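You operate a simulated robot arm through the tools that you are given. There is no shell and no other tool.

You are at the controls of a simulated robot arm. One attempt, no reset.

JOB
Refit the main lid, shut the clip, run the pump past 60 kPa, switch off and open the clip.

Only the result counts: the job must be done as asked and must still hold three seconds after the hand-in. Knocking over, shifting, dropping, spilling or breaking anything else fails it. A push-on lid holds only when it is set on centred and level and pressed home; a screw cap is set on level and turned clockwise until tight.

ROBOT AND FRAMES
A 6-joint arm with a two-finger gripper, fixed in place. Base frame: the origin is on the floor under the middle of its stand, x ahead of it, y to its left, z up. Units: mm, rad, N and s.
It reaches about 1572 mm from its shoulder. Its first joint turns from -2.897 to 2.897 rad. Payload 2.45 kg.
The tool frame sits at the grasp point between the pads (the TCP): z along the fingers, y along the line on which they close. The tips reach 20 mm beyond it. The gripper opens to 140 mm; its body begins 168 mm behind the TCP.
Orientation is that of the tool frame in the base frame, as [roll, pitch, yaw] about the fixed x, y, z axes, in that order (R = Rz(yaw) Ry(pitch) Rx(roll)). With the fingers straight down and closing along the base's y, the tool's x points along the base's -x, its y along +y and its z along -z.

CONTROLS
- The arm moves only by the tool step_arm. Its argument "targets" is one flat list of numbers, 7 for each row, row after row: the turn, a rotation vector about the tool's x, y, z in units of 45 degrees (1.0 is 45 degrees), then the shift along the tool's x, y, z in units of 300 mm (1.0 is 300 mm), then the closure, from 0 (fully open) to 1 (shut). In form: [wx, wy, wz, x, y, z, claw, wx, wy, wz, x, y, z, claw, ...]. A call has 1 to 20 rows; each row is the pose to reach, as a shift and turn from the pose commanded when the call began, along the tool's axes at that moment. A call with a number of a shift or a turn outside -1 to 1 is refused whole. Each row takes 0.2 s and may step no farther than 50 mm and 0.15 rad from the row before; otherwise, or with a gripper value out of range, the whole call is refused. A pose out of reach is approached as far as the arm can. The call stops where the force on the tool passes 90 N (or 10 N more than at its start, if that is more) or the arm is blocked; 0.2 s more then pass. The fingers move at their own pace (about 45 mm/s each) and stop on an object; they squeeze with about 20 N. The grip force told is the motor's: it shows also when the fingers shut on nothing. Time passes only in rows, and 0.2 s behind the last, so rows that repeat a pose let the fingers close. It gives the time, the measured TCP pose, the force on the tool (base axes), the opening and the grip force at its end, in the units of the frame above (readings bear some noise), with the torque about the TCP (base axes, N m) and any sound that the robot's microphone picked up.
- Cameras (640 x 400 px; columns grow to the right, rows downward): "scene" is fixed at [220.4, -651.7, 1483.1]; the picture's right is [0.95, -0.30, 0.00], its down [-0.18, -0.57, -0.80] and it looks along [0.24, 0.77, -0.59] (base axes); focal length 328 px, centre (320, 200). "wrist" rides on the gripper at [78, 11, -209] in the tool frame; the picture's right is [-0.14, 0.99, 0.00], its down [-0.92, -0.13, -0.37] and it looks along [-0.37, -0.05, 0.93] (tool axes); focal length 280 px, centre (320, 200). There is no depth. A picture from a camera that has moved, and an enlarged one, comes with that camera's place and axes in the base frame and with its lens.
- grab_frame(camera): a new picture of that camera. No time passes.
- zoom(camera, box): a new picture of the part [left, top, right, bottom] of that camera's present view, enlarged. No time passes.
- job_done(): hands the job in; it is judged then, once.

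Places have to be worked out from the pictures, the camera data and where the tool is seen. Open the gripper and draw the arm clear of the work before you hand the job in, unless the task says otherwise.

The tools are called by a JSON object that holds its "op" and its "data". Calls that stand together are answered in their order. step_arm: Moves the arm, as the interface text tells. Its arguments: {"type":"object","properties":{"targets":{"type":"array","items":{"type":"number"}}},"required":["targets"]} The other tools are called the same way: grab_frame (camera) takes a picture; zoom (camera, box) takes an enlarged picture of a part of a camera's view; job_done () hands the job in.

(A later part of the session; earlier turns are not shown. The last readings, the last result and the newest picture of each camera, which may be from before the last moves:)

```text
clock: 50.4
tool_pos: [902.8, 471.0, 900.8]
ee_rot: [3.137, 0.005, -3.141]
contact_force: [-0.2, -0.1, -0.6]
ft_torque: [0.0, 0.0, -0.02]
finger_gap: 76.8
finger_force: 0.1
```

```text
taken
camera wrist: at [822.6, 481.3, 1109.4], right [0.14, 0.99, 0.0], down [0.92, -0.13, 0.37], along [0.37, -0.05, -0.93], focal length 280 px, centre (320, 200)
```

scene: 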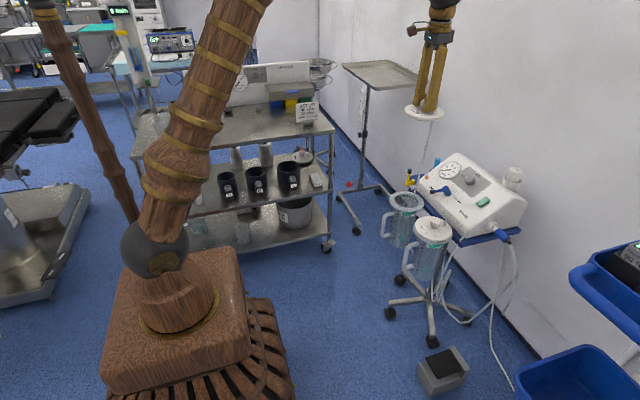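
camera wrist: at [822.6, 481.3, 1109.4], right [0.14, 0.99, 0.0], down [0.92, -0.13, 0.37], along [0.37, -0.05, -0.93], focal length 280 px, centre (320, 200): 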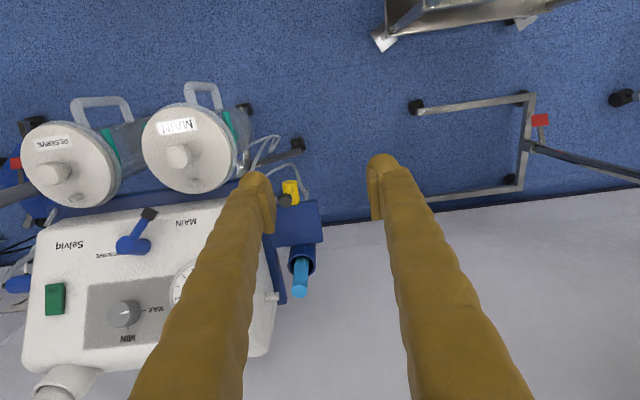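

{"op": "step_arm", "data": {"targets": [0, 0, 0, -0.071, -0.064, 0.022, 0.45, 0, 0, 0, -0.142, -0.129, 0.044, 0.45, 0, 0, 0, -0.213, -0.193, 0.067, 0.45, 0, 0, 0, -0.213, -0.193, 0.067, 0.45]}}

{"op": "zoom", "data": {"camera": "wrist", "box": [220, 100, 420, 260]}}

{"op": "zoom", "data": {"camera": "scene", "box": [385, 130, 465, 190]}}

```text
clock: 51.4
tool_pos: [966.2, 411.9, 878.1]
ee_rot: [3.139, 0.005, 3.141]
contact_force: [-0.7, -0.8, -1.5]
ft_torque: [0.0, -0.02, 0.03]
finger_gap: 77.2
finger_force: 0.1
```

```text
2.50 times, centred on (320, 180) of wrist
camera zoom: at [885.4, 423.1, 1087.3], right [0.14, 0.99, 0.0], down [0.92, -0.13, 0.38], along [0.37, -0.05, -0.93], focal length 701 px, centre (320, 250)
```

zoom: 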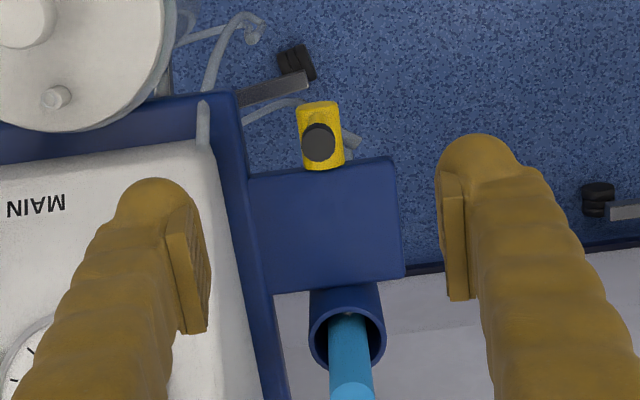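

```text
6.67 times, centred on (425, 160) of scene
camera zoom: at [220.4, -651.7, 1483.1], right [0.95, -0.3, 0.0], down [-0.18, -0.57, -0.8], along [0.24, 0.77, -0.59], focal length 2190 px, centre (-380, 467)
```

zoom: 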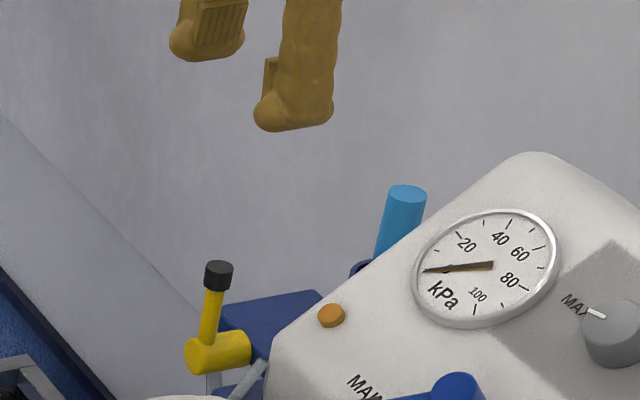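

The lever cap top is at about (967, 410, 735). I narrow the fingers to 40 mm and lower them to straddle the cap.

{"op": "step_arm", "data": {"targets": [0, 0, 0, -0.0035, -0.005, 0.0, 0.714, 0, 0, 0, -0.0035, -0.005, 0.1, 0.714, 0, 0, 0, -0.0035, -0.005, 0.2, 0.714, 0, 0, 0, -0.0035, -0.005, 0.3, 0.714, 0, 0, 0, -0.0035, -0.005, 0.38, 0.714, 0, 0, 0, -0.0035, -0.005, 0.38, 0.714]}}

{"op": "zoom", "data": {"camera": "wrist", "box": [220, 100, 420, 260]}}

{"op": "zoom", "data": {"camera": "scene", "box": [385, 130, 465, 190]}}

```text
clock: 52.8
tool_pos: [964.9, 412.6, 767.0]
ee_rot: [3.139, 0.007, -3.141]
contact_force: [0.4, -0.9, 0.4]
ft_torque: [-0.04, -0.01, 0.0]
finger_gap: 40.1
finger_force: 0.0
```

```text
2.50 times, centred on (320, 180) of wrist
camera zoom: at [885.8, 422.9, 974.8], right [0.14, 0.99, 0.0], down [0.92, -0.13, 0.38], along [0.37, -0.05, -0.93], focal length 701 px, centre (320, 250)
```

zoom: 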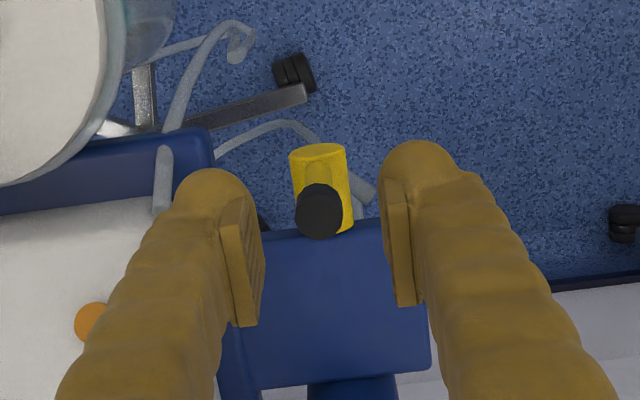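

```text
6.67 times, centred on (425, 160) of scene
camera zoom: at [220.4, -651.7, 1483.1], right [0.95, -0.3, 0.0], down [-0.18, -0.57, -0.8], along [0.24, 0.77, -0.59], focal length 2190 px, centre (-380, 467)
```

zoom: 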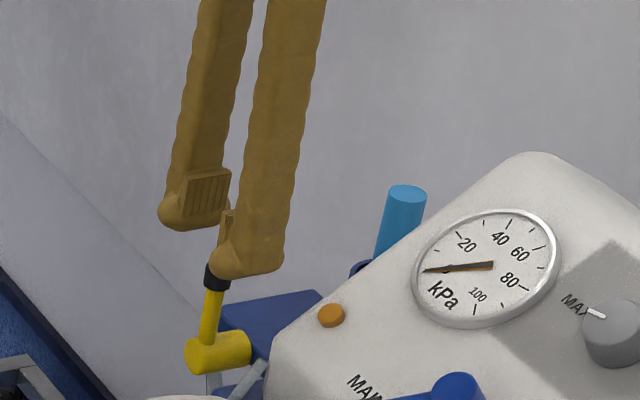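

The cap is midway between the pads. I lower to TCP z ≈ 726 and close on it.

{"op": "step_arm", "data": {"targets": [0, 0, 0, -0.003, -0.003, 0.05, 0.714, 0, 0, 0, -0.003, -0.003, 0.1, 0.714, 0, 0, 0, -0.003, -0.003, 0.135, 0.714, 0, 0, 0, -0.003, -0.003, 0.135, 0.714]}}

{"op": "zoom", "data": {"camera": "wrist", "box": [220, 100, 420, 260]}}

{"op": "zoom", "data": {"camera": "scene", "box": [385, 140, 445, 190]}}

```text
clock: 53.8
tool_pos: [967.2, 410.8, 724.5]
ee_rot: [3.14, 0.008, 3.141]
contact_force: [0.2, 0.2, -0.3]
ft_torque: [0.01, 0.01, 0.0]
finger_gap: 39.9
finger_force: 0.0
```

```text
2.50 times, centred on (320, 180) of wrist
camera zoom: at [888.2, 421.6, 933.8], right [0.14, 0.99, 0.0], down [0.92, -0.13, 0.38], along [0.37, -0.05, -0.93], focal length 701 px, centre (320, 250)
```

zoom: 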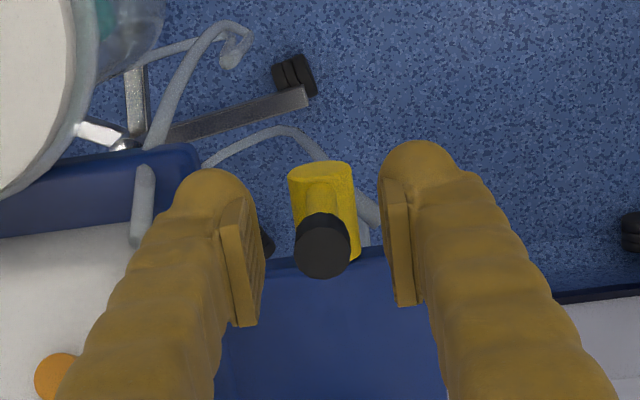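

```text
8.00 times, centred on (415, 165) of scene
camera zoom: at [220.4, -651.7, 1483.1], right [0.95, -0.3, 0.0], down [-0.18, -0.57, -0.8], along [0.24, 0.77, -0.59], focal length 2628 px, centre (-440, 480)
```

zoom: 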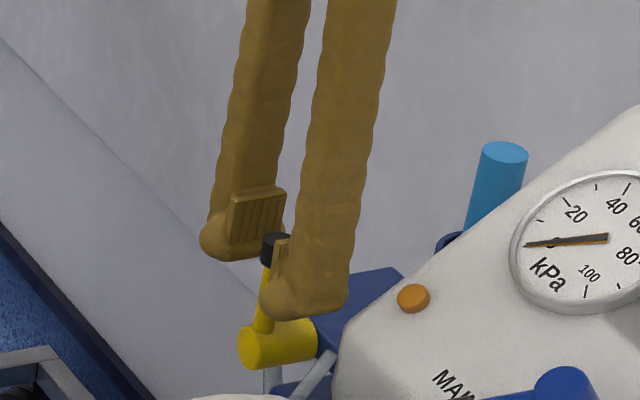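

The pads straddle the cap well. I close loosely to about 20 mm and turn it 22° towards +y along the lever's arc as a test.

{"op": "step_arm", "data": {"targets": [0, 0, 0, 0, 0, 0, 0.85, 0, 0, 0, 0, 0, 0, 0.85, 0, 0, 0, 0, 0, 0, 0.85, 0.1667, 0, 0, 0, 0.0261, 0.0017, 0.85, 0.3333, 0, 0, 0, 0.0518, 0.0068, 0.85, 0.5, 0, 0, 0, 0.0765, 0.0152, 0.85, 0.5, 0, 0, 0, 0.0765, 0.0152, 0.85]}}

{"op": "zoom", "data": {"camera": "wrist", "box": [220, 100, 420, 260]}}

{"op": "zoom", "data": {"camera": "scene", "box": [385, 140, 445, 190]}}

```text
clock: 55.4
tool_pos: [969.7, 433.2, 721.5]
ee_rot: [-2.749, 0.008, -3.14]
contact_force: [3.7, -45.1, 4.8]
ft_torque: [0.51, 0.21, -0.01]
finger_gap: 57.9
finger_force: 20.0
```

```text
2.50 times, centred on (320, 180) of wrist
camera zoom: at [889.5, 522.6, 910.8], right [0.14, 0.92, -0.38], down [0.92, 0.02, 0.4], along [0.37, -0.4, -0.84], focal length 701 px, centre (320, 250)
```

zoom: 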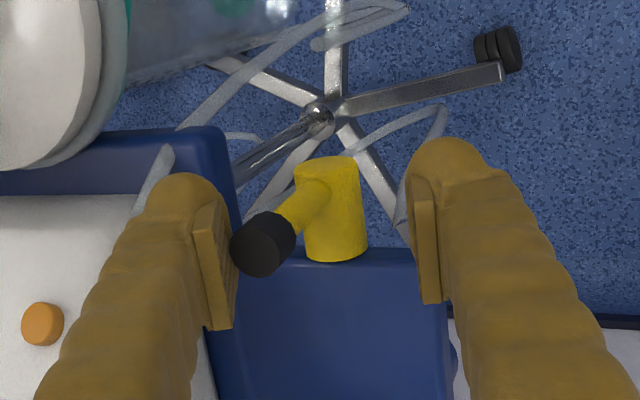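

```text
8.00 times, centred on (415, 165) of scene
camera zoom: at [220.4, -651.7, 1483.1], right [0.95, -0.3, 0.0], down [-0.18, -0.57, -0.8], along [0.24, 0.77, -0.59], focal length 2628 px, centre (-440, 480)
```

zoom: 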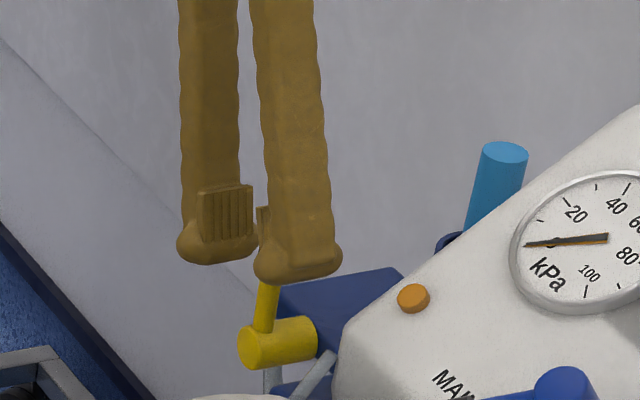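

The fingers were forced apart with 45 N and the lever did not move, so +y is against its stop and it must turn towards −y. I back out to vertical, open, and lift clear.

{"op": "step_arm", "data": {"targets": [-0.1667, 0, 0, 0, -0.0254, -0.0014, 0.6, -0.3333, 0, 0, 0, -0.051, -0.0079, 0.6, -0.5, 0, 0, 0, -0.0765, -0.0152, 0.6, -0.5, 0, 0, 0, -0.0765, -0.0152, 0.6]}}

{"op": "zoom", "data": {"camera": "wrist", "box": [220, 100, 420, 260]}}

```text
clock: 56.4
tool_pos: [968.1, 414.6, 732.6]
ee_rot: [3.137, 0.009, 3.141]
contact_force: [-0.4, 0.2, -0.8]
ft_torque: [0.01, 0.0, 0.01]
finger_gap: 55.8
finger_force: 0.1
```

```text
2.50 times, centred on (320, 180) of wrist
camera zoom: at [888.9, 424.9, 941.7], right [0.14, 0.99, 0.0], down [0.92, -0.13, 0.38], along [0.37, -0.05, -0.93], focal length 701 px, centre (320, 250)
```

zoom: 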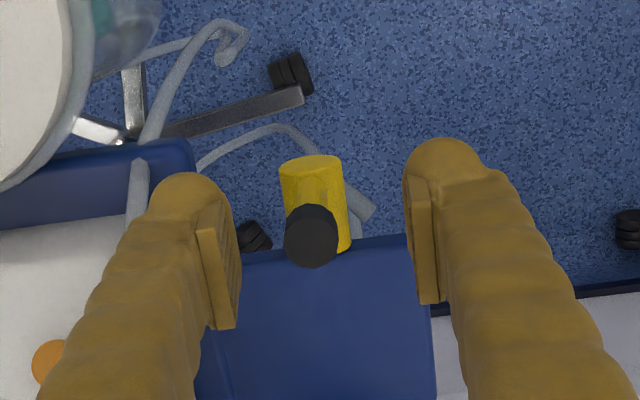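

The lever is unchanged at (966, 411). I lift above it, close the fingers, move to its +y side, and lower beside it.

{"op": "step_arm", "data": {"targets": [0, 0, 0, 0, 0, -0.07, 0.6, 0, 0, 0, 0, 0, -0.14, 0.6, 0, 0, 0, 0, 0.06, -0.14, 1.0, 0, 0, 0, 0, 0.12, -0.14, 1.0, 0, 0, 0, 0, 0.17, -0.14, 1.0, 0, 0, 0, 0, 0.17, -0.14, 1.0, 0, 0, 0, 0, 0.17, -0.08, 1.0, 0, 0, 0, 0, 0.17, -0.02, 1.0, 0, 0, 0, 0, 0.17, 0.03, 1.0, 0, 0, 0, 0, 0.17, 0.03, 1.0]}}

{"op": "zoom", "data": {"camera": "wrist", "box": [200, 100, 400, 260]}}

{"op": "zoom", "data": {"camera": "scene", "box": [385, 140, 445, 190]}}

```text
clock: 58.6
tool_pos: [970.2, 464.6, 726.7]
ee_rot: [3.139, 0.008, 3.141]
contact_force: [-0.8, -0.2, -0.3]
ft_torque: [0.04, 0.0, -0.01]
finger_gap: 0.2
finger_force: 19.3
```

```text
2.50 times, centred on (300, 180) of wrist
camera zoom: at [889.9, 474.3, 934.6], right [0.14, 0.99, 0.0], down [0.92, -0.13, 0.38], along [0.37, -0.05, -0.93], focal length 701 px, centre (370, 250)
```

zoom: 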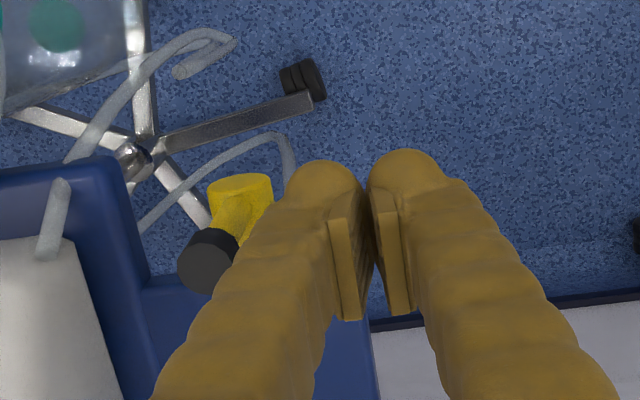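

```text
8.00 times, centred on (415, 165) of scene
camera zoom: at [220.4, -651.7, 1483.1], right [0.95, -0.3, 0.0], down [-0.18, -0.57, -0.8], along [0.24, 0.77, -0.59], focal length 2628 px, centre (-440, 480)
```

zoom: 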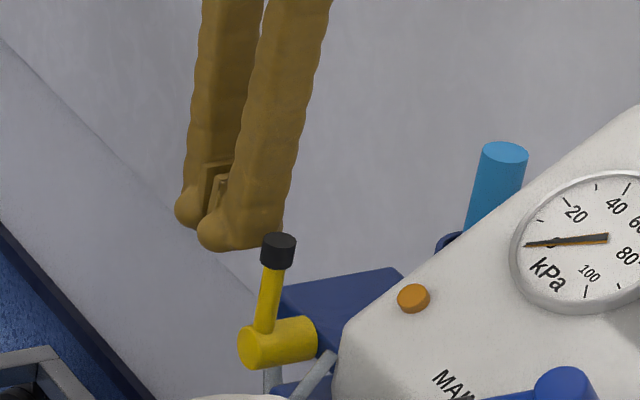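

The closed fingers stand beside the lever on its +y side. I push towards −y in small steps and watch the force.

{"op": "step_arm", "data": {"targets": [0, 0, 0, 0, -0.03, 0, 1.0, 0, 0, 0, 0, -0.06, 0, 1.0, 0, 0, 0, 0, -0.08, 0, 1.0, 0, 0, 0, 0, -0.1, 0, 1.0, 0, 0, 0, 0, -0.12, 0, 1.0, 0, 0, 0, 0, -0.12, 0, 1.0]}}

{"op": "zoom", "data": {"camera": "wrist", "box": [200, 100, 400, 260]}}

{"op": "zoom", "data": {"camera": "scene", "box": [385, 140, 445, 190]}}

```text
clock: 60.0
tool_pos: [969.0, 429.4, 724.9]
ee_rot: [3.139, 0.005, 3.141]
contact_force: [-0.7, 1.4, -0.9]
ft_torque: [-0.01, 0.0, 0.03]
finger_gap: 0.0
finger_force: 20.0
```

```text
2.50 times, centred on (300, 180) of wrist
camera zoom: at [889.5, 440.1, 933.6], right [0.14, 0.99, 0.0], down [0.92, -0.13, 0.38], along [0.37, -0.05, -0.93], focal length 701 px, centre (370, 250)
```

zoom: 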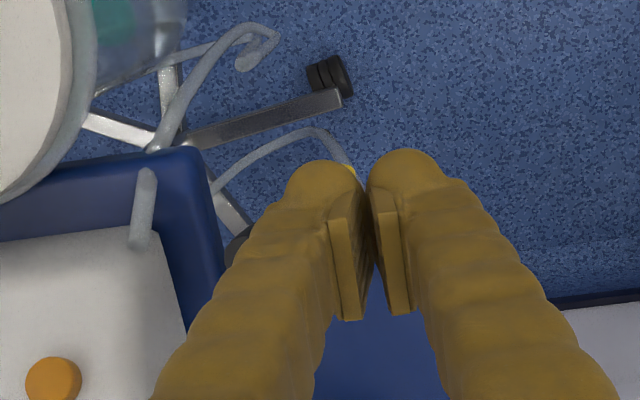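

```text
8.00 times, centred on (415, 165) of scene
camera zoom: at [220.4, -651.7, 1483.1], right [0.95, -0.3, 0.0], down [-0.18, -0.57, -0.8], along [0.24, 0.77, -0.59], focal length 2628 px, centre (-440, 480)
```

zoom: 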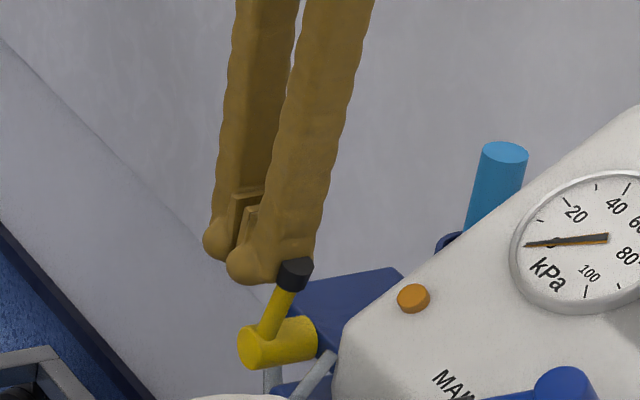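

The lever turns freely towards −y with almost no force. I keep pushing.

{"op": "step_arm", "data": {"targets": [0, 0, 0, 0, -0.025, 0, 1.0, 0, 0, 0, 0, -0.05, 0, 1.0, 0, 0, 0, 0, -0.075, 0, 1.0, 0, 0, 0, 0, -0.095, 0, 1.0, 0, 0, 0, 0, -0.095, 0, 1.0]}}

{"op": "zoom", "data": {"camera": "scene", "box": [385, 140, 445, 190]}}

{"op": "zoom", "data": {"camera": "wrist", "box": [180, 100, 380, 260]}}

```text
clock: 61.2
tool_pos: [968.3, 401.1, 724.1]
ee_rot: [3.14, 0.007, -3.141]
contact_force: [0.3, -0.2, 1.4]
ft_torque: [0.0, -0.02, -0.01]
finger_gap: 0.3
finger_force: 19.7
```

```text
8.00 times, centred on (415, 165) of scene
camera zoom: at [220.4, -651.7, 1483.1], right [0.95, -0.3, 0.0], down [-0.18, -0.57, -0.8], along [0.24, 0.77, -0.59], focal length 2628 px, centre (-440, 480)
```

zoom: 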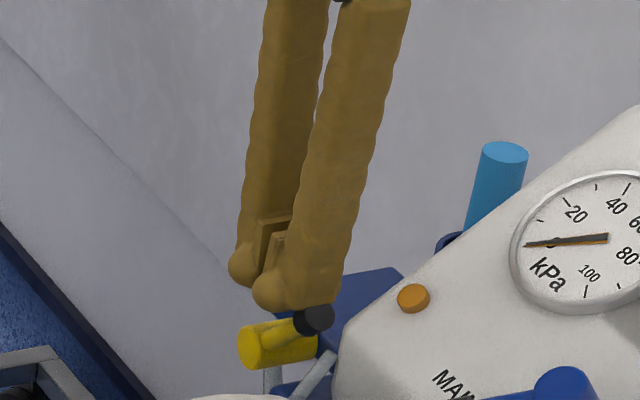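

```text
2.50 times, centred on (280, 180) of wrist
camera zoom: at [889.5, 411.2, 933.7], right [0.14, 0.99, 0.0], down [0.92, -0.13, 0.38], along [0.37, -0.05, -0.93], focal length 701 px, centre (420, 250)
```

zoom: 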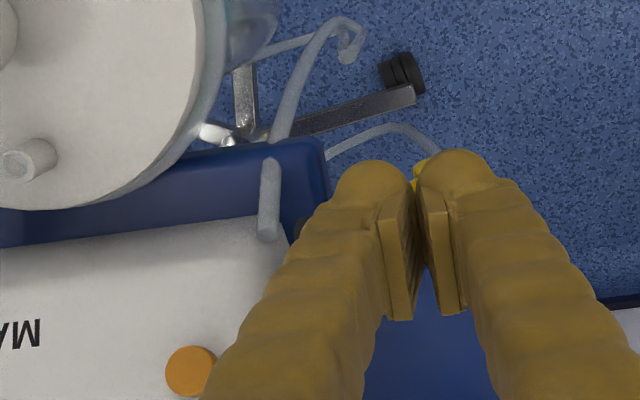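

The lever is now leaning about 60°. I lift off to see where it stands and how far it still has to go.

{"op": "step_arm", "data": {"targets": [0, 0, 0, 0, 0, -0.06, 1.0, 0, 0, 0, 0, 0, -0.15, 1.0, 0, 0, 0, 0, 0.1, -0.25, 1.0, 0, 0, 0, 0, 0.22, -0.3, 1.0, 0, 0, 0, 0, 0.22, -0.3, 1.0]}}

{"op": "zoom", "data": {"camera": "scene", "box": [385, 140, 445, 190]}}

{"op": "zoom", "data": {"camera": "wrist", "box": [180, 100, 340, 240]}}

```text
clock: 62.4
tool_pos: [968.1, 467.2, 812.2]
ee_rot: [3.141, 0.006, 3.141]
contact_force: [-0.1, 0.7, 0.6]
ft_torque: [-0.02, -0.02, 0.01]
finger_gap: 0.2
finger_force: 20.6
```

```text
8.00 times, centred on (415, 165) of scene
camera zoom: at [220.4, -651.7, 1483.1], right [0.95, -0.3, 0.0], down [-0.18, -0.57, -0.8], along [0.24, 0.77, -0.59], focal length 2628 px, centre (-440, 480)
```

zoom: 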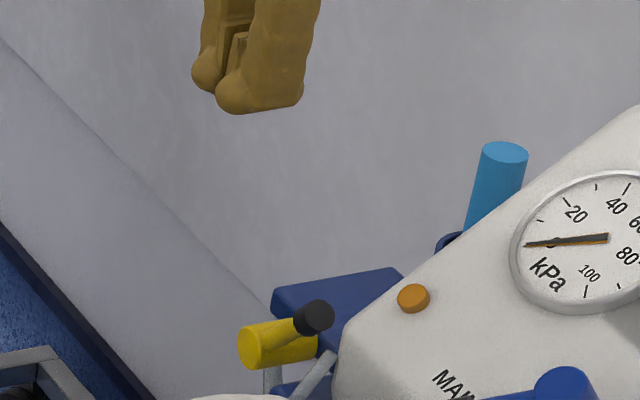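

```text
2.86 times, centred on (260, 170) of wrist
camera zoom: at [888.4, 476.8, 1020.9], right [0.14, 0.99, 0.0], down [0.92, -0.13, 0.38], along [0.37, -0.05, -0.93], focal length 801 px, centre (491, 286)
```

zoom: 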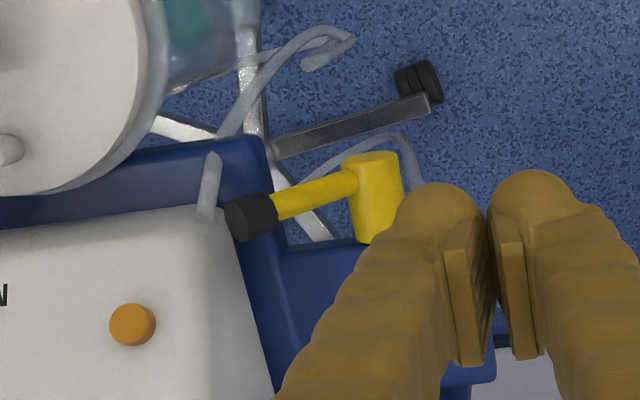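

The lever now leans about 45° towards −y; its cap is near (970, 366, 706). I come over it with closed fingers and press down from above, to carry it on to its stop.

{"op": "step_arm", "data": {"targets": [0, 0, 0, 0, -0.13, 0, 1.0, 0, 0, 0, 0, -0.26, 0, 1.0, 0, 0, 0, 0, -0.26, 0.1, 1.0, 0, 0, 0, 0, -0.26, 0.19, 1.0, 0, 0, 0, 0, -0.26, 0.24, 1.0, 0, 0, 0, 0, -0.26, 0.25, 1.0, 0, 0, 0, 0, -0.26, 0.25, 1.0]}}

{"op": "zoom", "data": {"camera": "scene", "box": [385, 140, 445, 190]}}

```text
clock: 64.0
tool_pos: [969.6, 390.6, 739.2]
ee_rot: [3.139, 0.006, 3.141]
contact_force: [0.1, -0.3, -0.5]
ft_torque: [0.0, 0.03, 0.01]
finger_gap: 0.0
finger_force: 19.5
```

```text
8.00 times, centred on (415, 165) of scene
camera zoom: at [220.4, -651.7, 1483.1], right [0.95, -0.3, 0.0], down [-0.18, -0.57, -0.8], along [0.24, 0.77, -0.59], focal length 2628 px, centre (-440, 480)
```

zoom: 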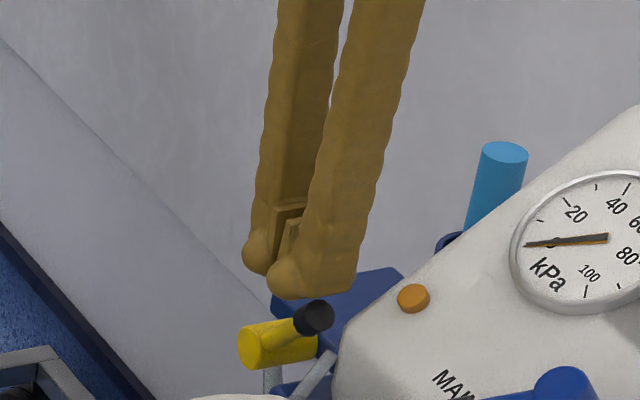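

Tips are just above the cap. I press down in 2–3 mm steps.

{"op": "step_arm", "data": {"targets": [0, 0, 0, 0, 0, 0.01, 1.0, 0, 0, 0, 0, 0, 0.02, 1.0, 0, 0, 0, 0, 0, 0.03, 1.0, 0, 0, 0, 0, 0, 0.04, 1.0, 0, 0, 0, 0, 0, 0.05, 1.0, 0, 0, 0, 0, 0, 0.05, 1.0]}}

{"op": "zoom", "data": {"camera": "scene", "box": [385, 140, 445, 190]}}

```text
clock: 65.4
tool_pos: [967.7, 390.0, 724.3]
ee_rot: [3.14, 0.006, -3.141]
contact_force: [0.2, 0.4, 0.3]
ft_torque: [-0.03, -0.01, -0.03]
finger_gap: 0.1
finger_force: 20.1
```

```text
8.00 times, centred on (415, 165) of scene
camera zoom: at [220.4, -651.7, 1483.1], right [0.95, -0.3, 0.0], down [-0.18, -0.57, -0.8], along [0.24, 0.77, -0.59], focal length 2628 px, centre (-440, 480)
```

zoom: 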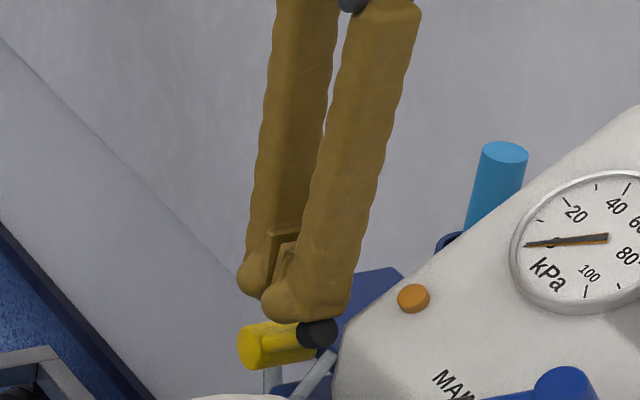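

It keeps turning freely. I press a further 12 mm in small steps.

{"op": "step_arm", "data": {"targets": [0, 0, 0, 0, 0, 0.01, 1.0, 0, 0, 0, 0, 0, 0.02, 1.0, 0, 0, 0, 0, 0, 0.03, 1.0, 0, 0, 0, 0, 0, 0.04, 1.0, 0, 0, 0, 0, 0, 0.04, 1.0]}}

{"op": "zoom", "data": {"camera": "scene", "box": [385, 140, 445, 190]}}

{"op": "zoom", "data": {"camera": "wrist", "box": [180, 100, 380, 260]}}

```text
clock: 66.6
tool_pos: [970.5, 389.2, 711.1]
ee_rot: [3.14, 0.008, 3.141]
contact_force: [0.1, 0.0, 0.3]
ft_torque: [0.0, 0.02, 0.01]
finger_gap: 0.0
finger_force: 19.6
```

```text
8.00 times, centred on (415, 165) of scene
camera zoom: at [220.4, -651.7, 1483.1], right [0.95, -0.3, 0.0], down [-0.18, -0.57, -0.8], along [0.24, 0.77, -0.59], focal length 2628 px, centre (-440, 480)
```

zoom: 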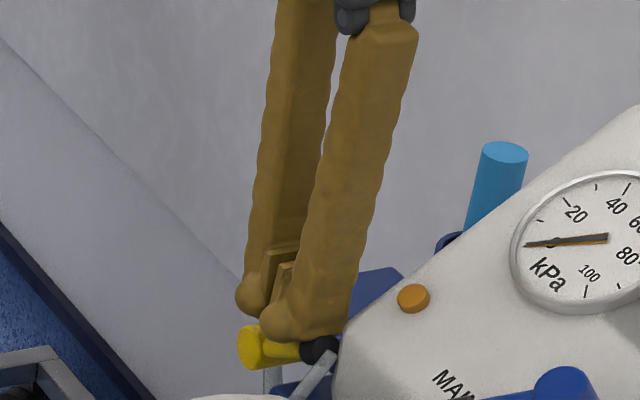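

```text
2.50 times, centred on (280, 180) of wrist
camera zoom: at [889.4, 399.4, 921.2], right [0.14, 0.99, 0.0], down [0.92, -0.13, 0.38], along [0.37, -0.05, -0.93], focal length 701 px, centre (420, 250)
```

zoom: 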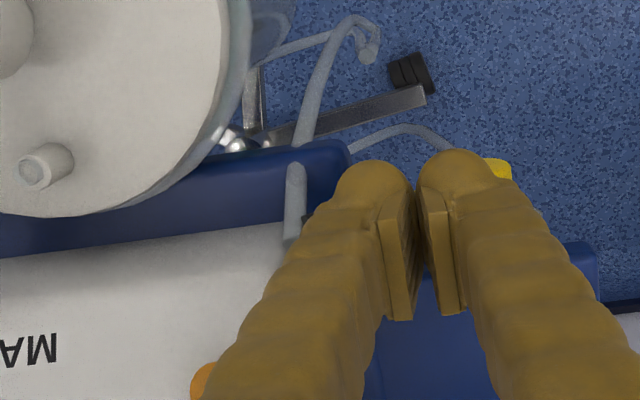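

The lever still moves freely (now about 66–70°). To go lower without touching the valve body, I lift, open the gripper, and use only the right-hand (−y) finger on the lever.

{"op": "step_arm", "data": {"targets": [0, 0, 0, 0, 0, -0.08, 1.0, 0, 0, 0, 0, 0, -0.2, 1.0, 0, 0, 0, 0, 0, -0.3, 0.7, 0, 0, 0, 0, 0.06, -0.3, 0.43, 0, 0, 0, 0, 0.12, -0.3, 0.43, 0, 0, 0, 0, 0.12, -0.3, 0.43, 0, 0, 0, 0, 0.12, -0.3, 0.43, 0, 0, 0, 0, 0.12, -0.3, 0.43]}}

{"op": "zoom", "data": {"camera": "scene", "box": [385, 140, 445, 190]}}

{"op": "zoom", "data": {"camera": "wrist", "box": [200, 80, 420, 260]}}

```text
clock: 68.4
tool_pos: [969.2, 425.8, 801.0]
ee_rot: [3.141, 0.007, -3.141]
contact_force: [0.3, 0.6, -0.2]
ft_torque: [-0.01, -0.02, 0.04]
finger_gap: 79.9
finger_force: 0.0
```

```text
8.00 times, centred on (415, 165) of scene
camera zoom: at [220.4, -651.7, 1483.1], right [0.95, -0.3, 0.0], down [-0.18, -0.57, -0.8], along [0.24, 0.77, -0.59], focal length 2628 px, centre (-440, 480)
```

zoom: 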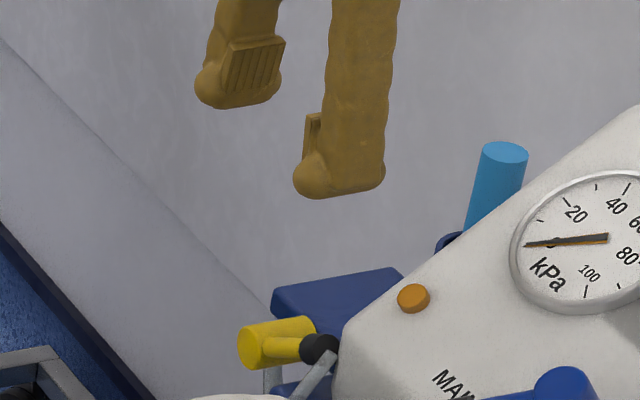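

```text
2.22 times, centred on (310, 170) of wrist
camera zoom: at [890.2, 435.0, 1010.8], right [0.14, 0.99, 0.0], down [0.92, -0.13, 0.38], along [0.37, -0.05, -0.93], focal length 623 px, centre (342, 267)
```

zoom: 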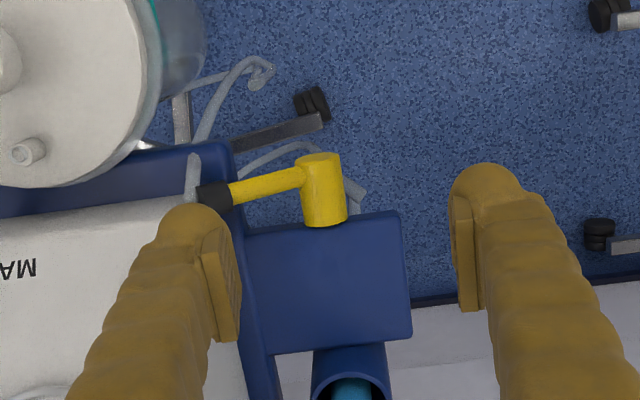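

The lever is close to horizontal. I lower the −y finger onto its shaft, between the pump side and the valve body, in steps.

{"op": "step_arm", "data": {"targets": [0, 0, 0, 0, 0.007, 0.1, 0.43, 0, 0, 0, 0, 0.007, 0.2, 0.43, 0, 0, 0, 0, 0.007, 0.28, 0.43, 0, 0, 0, 0, 0.007, 0.3, 0.43, 0, 0, 0, 0, 0.007, 0.31, 0.43, 0, 0, 0, 0, 0.007, 0.32, 0.43, 0, 0, 0, 0, 0.007, 0.32, 0.43]}}

{"op": "zoom", "data": {"camera": "scene", "box": [385, 140, 445, 190]}}

{"op": "zoom", "data": {"camera": "wrist", "box": [200, 80, 420, 260]}}

```text
clock: 70.0
tool_pos: [968.9, 428.3, 706.3]
ee_rot: [3.139, 0.008, 3.141]
contact_force: [0.2, -0.1, 0.6]
ft_torque: [-0.08, -0.03, 0.04]
finger_gap: 80.1
finger_force: 0.1
```

```text
8.00 times, centred on (415, 165) of scene
camera zoom: at [220.4, -651.7, 1483.1], right [0.95, -0.3, 0.0], down [-0.18, -0.57, -0.8], along [0.24, 0.77, -0.59], focal length 2628 px, centre (-440, 480)
```

zoom: 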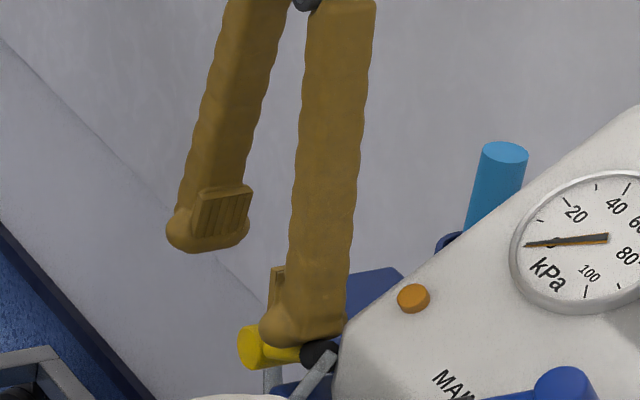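

```text
2.22 times, centred on (310, 170) of wrist
camera zoom: at [889.3, 438.8, 915.4], right [0.14, 0.99, 0.0], down [0.92, -0.13, 0.38], along [0.37, -0.05, -0.93], focal length 623 px, centre (342, 267)
```

zoom: 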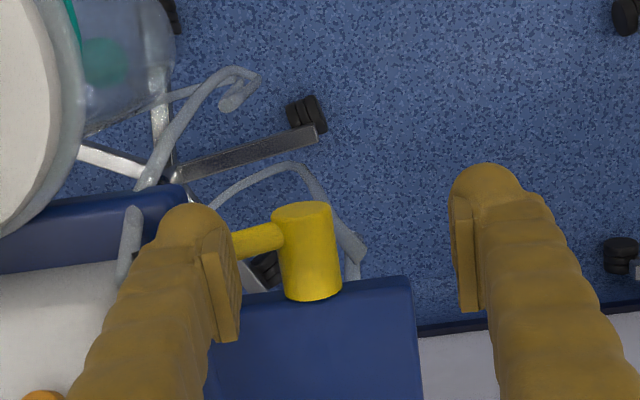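

Light contact now. I continue down by 12 mm in 3 mm steps.

{"op": "step_arm", "data": {"targets": [0, 0, 0, 0, 0, 0.01, 0.43, 0, 0, 0, 0, 0, 0.02, 0.43, 0, 0, 0, 0, 0, 0.03, 0.43, 0, 0, 0, 0, 0, 0.04, 0.43, 0, 0, 0, 0, 0, 0.04, 0.43]}}

{"op": "zoom", "data": {"camera": "scene", "box": [385, 140, 445, 190]}}

{"op": "zoom", "data": {"camera": "wrist", "box": [200, 80, 420, 260]}}

```text
clock: 71.2
tool_pos: [969.7, 428.4, 699.2]
ee_rot: [3.139, 0.012, 3.141]
contact_force: [-4.9, 5.7, 59.2]
ft_torque: [-3.13, 0.02, -0.32]
finger_gap: 82.4
finger_force: 2.3
```

```text
8.00 times, centred on (415, 165) of scene
camera zoom: at [220.4, -651.7, 1483.1], right [0.95, -0.3, 0.0], down [-0.18, -0.57, -0.8], along [0.24, 0.77, -0.59], focal length 2628 px, centre (-440, 480)
```

zoom: 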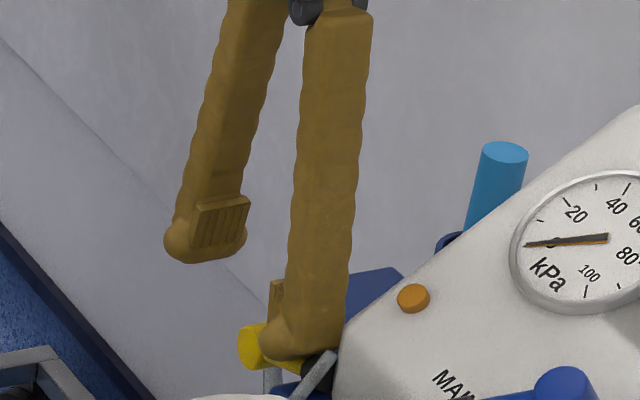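

```text
2.22 times, centred on (310, 170) of wrist
camera zoom: at [888.7, 438.3, 907.3], right [0.14, 0.99, 0.01], down [0.92, -0.13, 0.38], along [0.38, -0.05, -0.93], focal length 623 px, centre (342, 267)
```

zoom: 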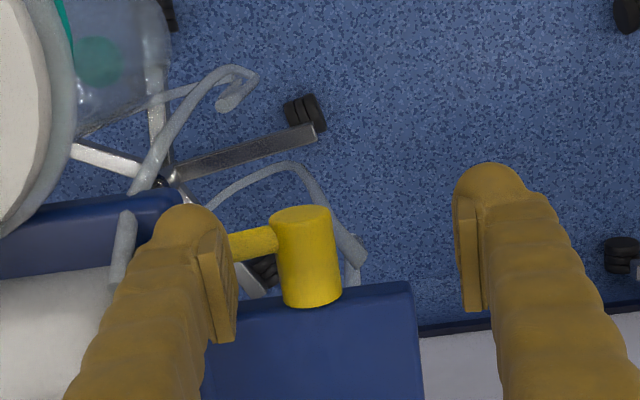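

59 N now: the lever has reached its stop. I lift off and inspect the lever.

{"op": "step_arm", "data": {"targets": [0, 0, 0, 0, 0, -0.03, 0.43, 0, 0, 0, 0, 0, -0.12, 0.43, 0, 0, 0, 0, 0, -0.25, 0.43, 0, 0, 0, 0, 0.07, -0.35, 0.43, 0, 0, 0, 0, 0.07, -0.35, 0.43]}}

{"op": "zoom", "data": {"camera": "scene", "box": [395, 150, 435, 185]}}

{"op": "zoom", "data": {"camera": "wrist", "box": [200, 80, 420, 260]}}

{"op": "zoom", "data": {"camera": "wrist", "box": [240, 100, 340, 180]}}

```text
clock: 72.4
tool_pos: [969.9, 447.8, 801.3]
ee_rot: [-3.141, 0.008, 3.141]
contact_force: [0.7, -0.3, 0.0]
ft_torque: [-0.03, 0.02, 0.03]
finger_gap: 79.8
finger_force: 0.1
```

```text
11.43 times, centred on (415, 168) of scene
camera zoom: at [220.4, -651.7, 1483.1], right [0.95, -0.3, 0.0], down [-0.18, -0.57, -0.8], along [0.24, 0.77, -0.59], focal length 3754 px, centre (-766, 571)
```

zoom: 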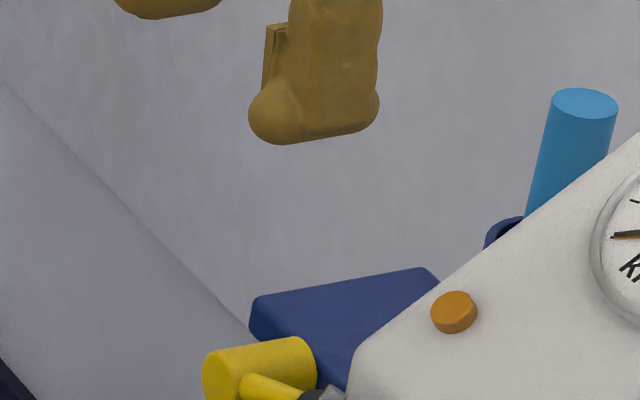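

```text
2.22 times, centred on (310, 170) of wrist
camera zoom: at [889.7, 457.1, 1009.5], right [0.14, 0.99, 0.0], down [0.92, -0.13, 0.37], along [0.37, -0.05, -0.93], focal length 623 px, centre (342, 267)
```

zoom: 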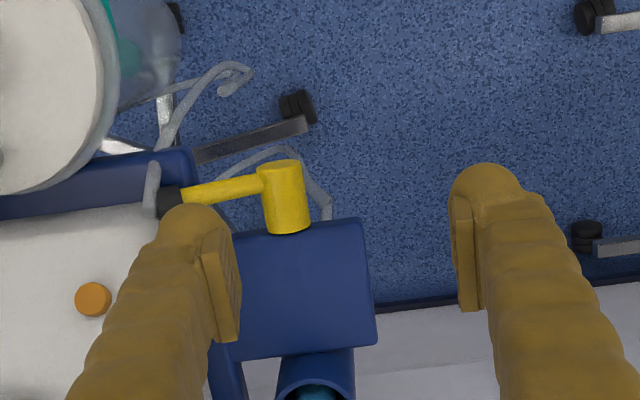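

```text
5.00 times, centred on (290, 140) of wrist
camera zoom: at [889.7, 457.1, 1009.5], right [0.14, 0.99, 0.0], down [0.92, -0.13, 0.37], along [0.37, -0.05, -0.93], focal length 1402 px, centre (470, 500)
```

zoom: 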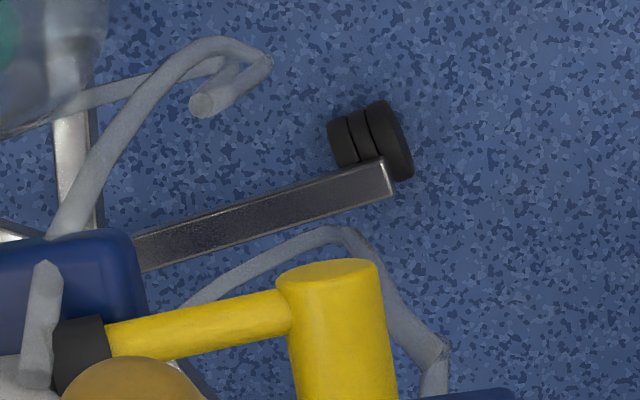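

{"op": "zoom", "data": {"camera": "scene", "box": [395, 168, 435, 193]}}

{"op": "zoom", "data": {"camera": "scene", "box": [380, 130, 560, 250]}}

```text
16.00 times, centred on (415, 180) of scene
camera zoom: at [220.4, -651.7, 1483.1], right [0.95, -0.3, 0.0], down [-0.18, -0.57, -0.8], along [0.24, 0.77, -0.59], focal length 5255 px, centre (-1200, 512)
```

zoom: 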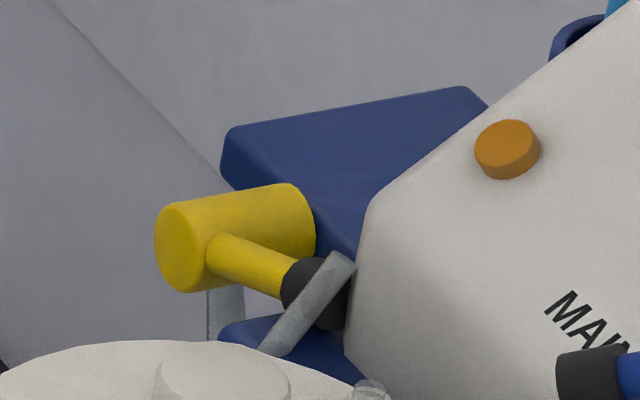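

```text
3.33 times, centred on (470, 190) of scene
camera zoom: at [220.4, -651.7, 1483.1], right [0.95, -0.3, 0.0], down [-0.18, -0.57, -0.8], along [0.24, 0.77, -0.59], focal length 1095 px, centre (-180, 233)
```

zoom: 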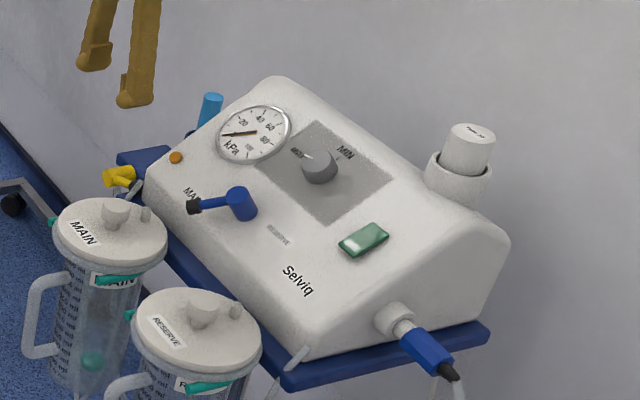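

The lever has gone from vertical to its other stop, roughly 70° over, which I take as shut. Next I raise and move over to the pump's green switch, at about (1057, 66, 784), for a close look.

{"op": "step_arm", "data": {"targets": [0, 0, 0, 0, 0, -0.15, 0.43, 0, 0, 0, 0, 0, -0.3, 0.43, 0, 0, 0, 0, -0.1, -0.42, 0.43, 0, 0, 0, 0, -0.22, -0.497, 0.43, 0, 0, 0, 0.01, -0.36, -0.497, 0.43, 0, 0, 0, 0.02, -0.5, -0.497, 0.43, 0, 0, 0, 0.033, -0.64, -0.497, 0.43, 0, 0, 0, 0.033, -0.78, -0.497, 0.43, 0, 0, 0, 0.033, -0.9, -0.497, 0.43, 0, 0, 0, 0.033, -1.0, -0.497, 0.43, 0, 0, 0, 0.033, -1.0, -0.497, 0.43]}}

{"op": "step_arm", "data": {"targets": [0, 0, 0, 0, -0.1, 0, 0.43, 0, 0, 0, 0, -0.2, 0, 0.43, 0, 0, 0, 0, -0.27, 0, 0.43, 0, 0, 0, 0, -0.27, 0, 0.43]}}

{"op": "grab_frame", "data": {"camera": "wrist"}}

{"op": "zoom", "data": {"camera": "wrist", "box": [270, 160, 390, 260]}}

{"op": "zoom", "data": {"camera": "scene", "box": [460, 185, 510, 220]}}

```text
clock: 74.8
tool_pos: [956.3, 146.2, 948.2]
ee_rot: [3.141, 0.007, 3.139]
contact_force: [-0.3, -0.4, 0.1]
ft_torque: [-0.02, -0.01, 0.04]
finger_gap: 79.9
finger_force: 0.0
```

```text
clock: 75.8
tool_pos: [958.1, 65.6, 949.4]
ee_rot: [3.139, 0.007, -3.141]
contact_force: [0.4, -0.6, 0.1]
ft_torque: [0.0, 0.01, 0.02]
finger_gap: 79.8
finger_force: 0.0
```

```text
taken
camera wrist: at [877.8, 75.9, 1157.4], right [0.14, 0.99, 0.0], down [0.92, -0.13, 0.38], along [0.37, -0.05, -0.93], focal length 280 px, centre (320, 200)
```

wrist: 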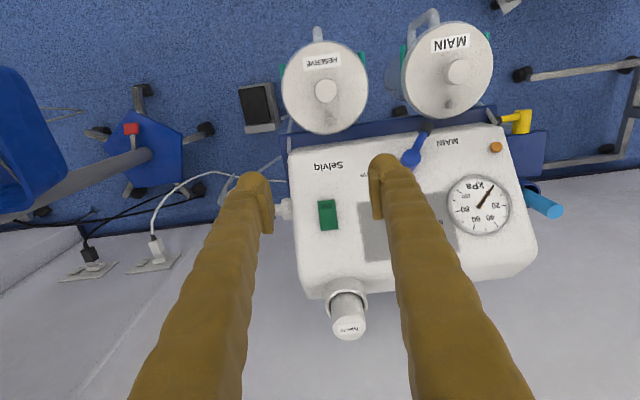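

```text
4.00 times, centred on (330, 210) of wrist
camera zoom: at [877.8, 75.9, 1157.4], right [0.14, 0.99, 0.0], down [0.92, -0.13, 0.38], along [0.37, -0.05, -0.93], focal length 1122 px, centre (280, 160)
```

zoom: 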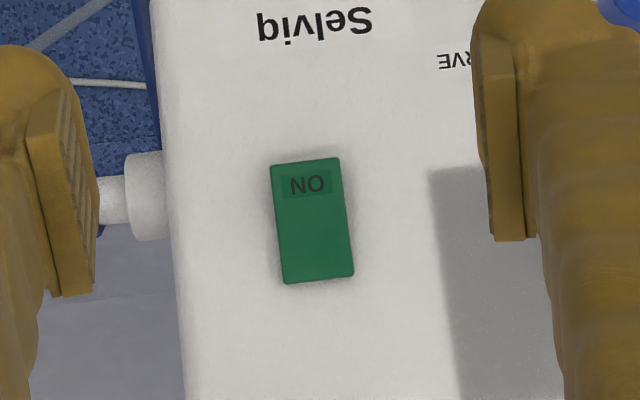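

```text
11.43 times, centred on (485, 202) of scene
camera zoom: at [220.4, -651.7, 1483.1], right [0.95, -0.3, 0.0], down [-0.18, -0.57, -0.8], along [0.24, 0.77, -0.59], focal length 3754 px, centre (-1566, 171)
```

zoom: 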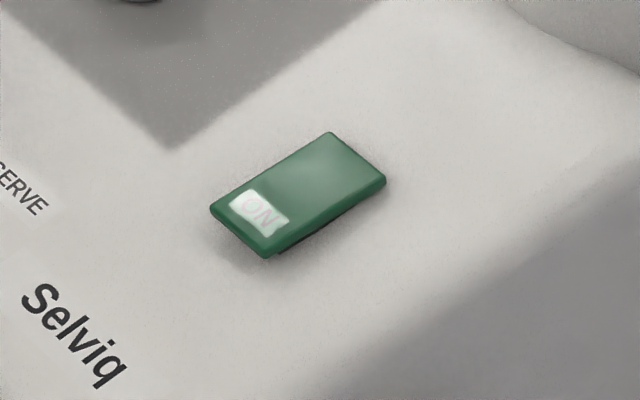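

The rocker's ON end (front, about (1035, 64, 788)) is raised, so the pump is off. I close the fingers and tilt about 35° to square up with the panel, stopping about 40 mm short of the ON end.

{"op": "step_arm", "data": {"targets": [0, -0.1556, 0, -0.0265, -0.001, 0.076, 0.7, 0, -0.3112, 0, -0.0531, -0.002, 0.152, 1.0, 0, -0.4668, 0, -0.0796, -0.003, 0.228, 1.0, 0, -0.6224, 0, -0.1062, -0.004, 0.304, 1.0, 0, -0.778, 0, -0.1327, -0.0053, 0.38, 1.0, 0, -0.778, 0, -0.1327, -0.0053, 0.38, 1.0, 0, -0.778, 0, -0.1327, -0.0053, 0.38, 1.0]}}

{"op": "zoom", "data": {"camera": "scene", "box": [440, 160, 520, 225]}}

{"op": "grab_frame", "data": {"camera": "wrist"}}

```text
clock: 77.4
tool_pos: [996.5, 64.4, 832.1]
ee_rot: [3.137, 0.619, 3.14]
contact_force: [-0.1, -0.5, -0.2]
ft_torque: [0.01, 0.0, 0.01]
finger_gap: 0.0
finger_force: 19.7
out of reach, approached as far as the arm can: row 5
```

```text
6.15 times, centred on (480, 192) of scene
camera zoom: at [220.4, -651.7, 1483.1], right [0.95, -0.3, 0.0], down [-0.18, -0.57, -0.8], along [0.24, 0.77, -0.59], focal length 2021 px, centre (-665, 246)
```

zoom: 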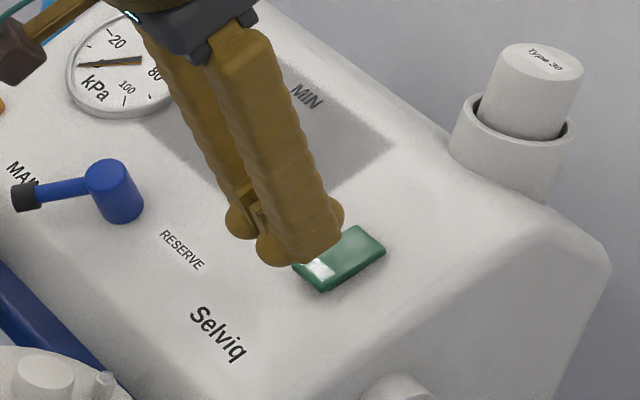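

```text
taken
camera wrist: at [811.9, 75.1, 957.9], right [0.11, 0.99, 0.08], down [0.54, -0.13, 0.83], along [0.84, -0.05, -0.55], focal length 280 px, centre (320, 200)
```

wrist: 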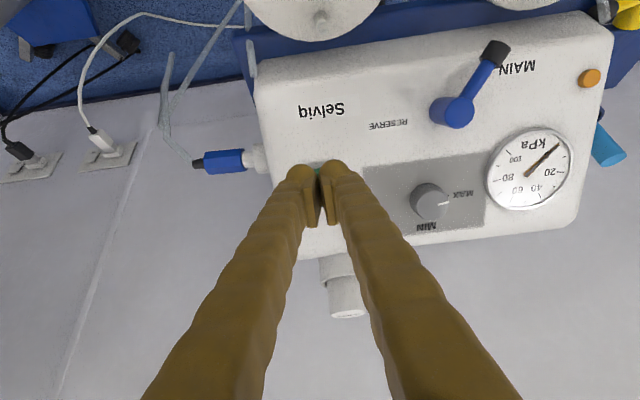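

The tilted pose was reached (slightly flagged on reach, but the position reads right), and the wrist view also shows the gauge at 0. I advance 28 mm along the fingers towards the ON end.

{"op": "step_arm", "data": {"targets": [0, 0, 0, 0, 0, 0.03, 1.0, 0, 0, 0, 0, 0, 0.06, 1.0, 0, 0, 0, 0, 0, 0.093, 1.0, 0, 0, 0, 0, 0, 0.093, 1.0]}}

{"op": "zoom", "data": {"camera": "scene", "box": [455, 180, 505, 220]}}

{"op": "zoom", "data": {"camera": "wrist", "box": [260, 130, 380, 230]}}

```text
clock: 78.4
tool_pos: [1014.1, 64.9, 809.9]
ee_rot: [3.138, 0.617, 3.14]
contact_force: [0.3, 0.1, 0.5]
ft_torque: [0.02, 0.01, 0.01]
finger_gap: 0.1
finger_force: 19.7
```

```text
10.00 times, centred on (480, 200) of scene
camera zoom: at [220.4, -651.7, 1483.1], right [0.95, -0.3, 0.0], down [-0.18, -0.57, -0.8], along [0.24, 0.77, -0.59], focal length 3284 px, centre (-1280, 200)
```

zoom: 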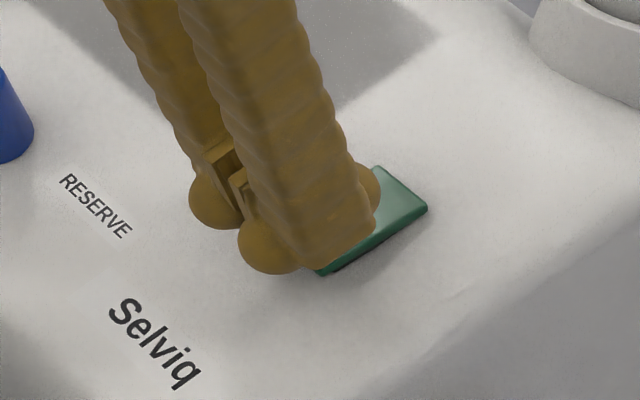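

```text
4.00 times, centred on (320, 180) of wrist
camera zoom: at [829.0, 76.4, 935.9], right [0.11, 0.99, 0.08], down [0.54, -0.13, 0.83], along [0.84, -0.05, -0.55], focal length 1122 px, centre (320, 280)
```

zoom: 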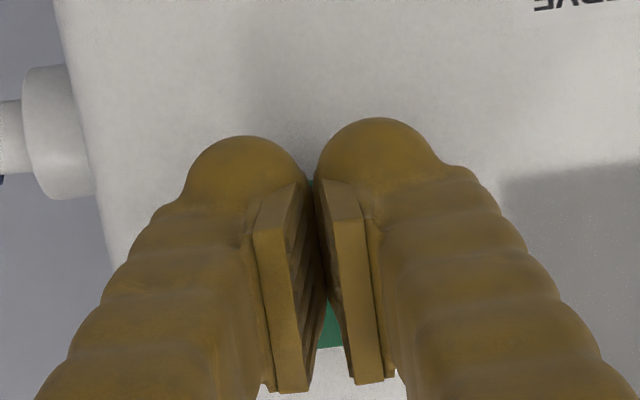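

The fingertip feet are about 48 mm long, so I shift 9 mm further towards the front, to stay clear of the rocker's pivot, and then press gently.

{"op": "step_arm", "data": {"targets": [0, 0, 0, 0.03, 0, 0, 1.0, 0, 0, 0, 0.03, 0, 0.015, 1.0, 0, 0, 0, 0.03, 0, 0.025, 1.0, 0, 0, 0, 0.03, 0, 0.032, 1.0, 0, 0, 0, 0.03, 0, 0.032, 1.0]}}

{"op": "zoom", "data": {"camera": "scene", "box": [455, 180, 505, 220]}}

```text
clock: 79.6
tool_pos: [1013.1, 66.1, 797.4]
ee_rot: [3.137, 0.618, 3.14]
contact_force: [-0.5, -0.8, 0.3]
ft_torque: [-0.01, 0.0, 0.02]
finger_gap: 0.0
finger_force: 20.2
```

```text
10.00 times, centred on (480, 200) of scene
camera zoom: at [220.4, -651.7, 1483.1], right [0.95, -0.3, 0.0], down [-0.18, -0.57, -0.8], along [0.24, 0.77, -0.59], focal length 3284 px, centre (-1280, 200)
```

zoom: 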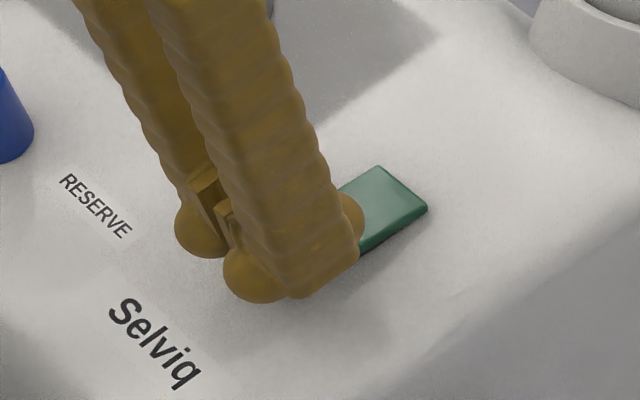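

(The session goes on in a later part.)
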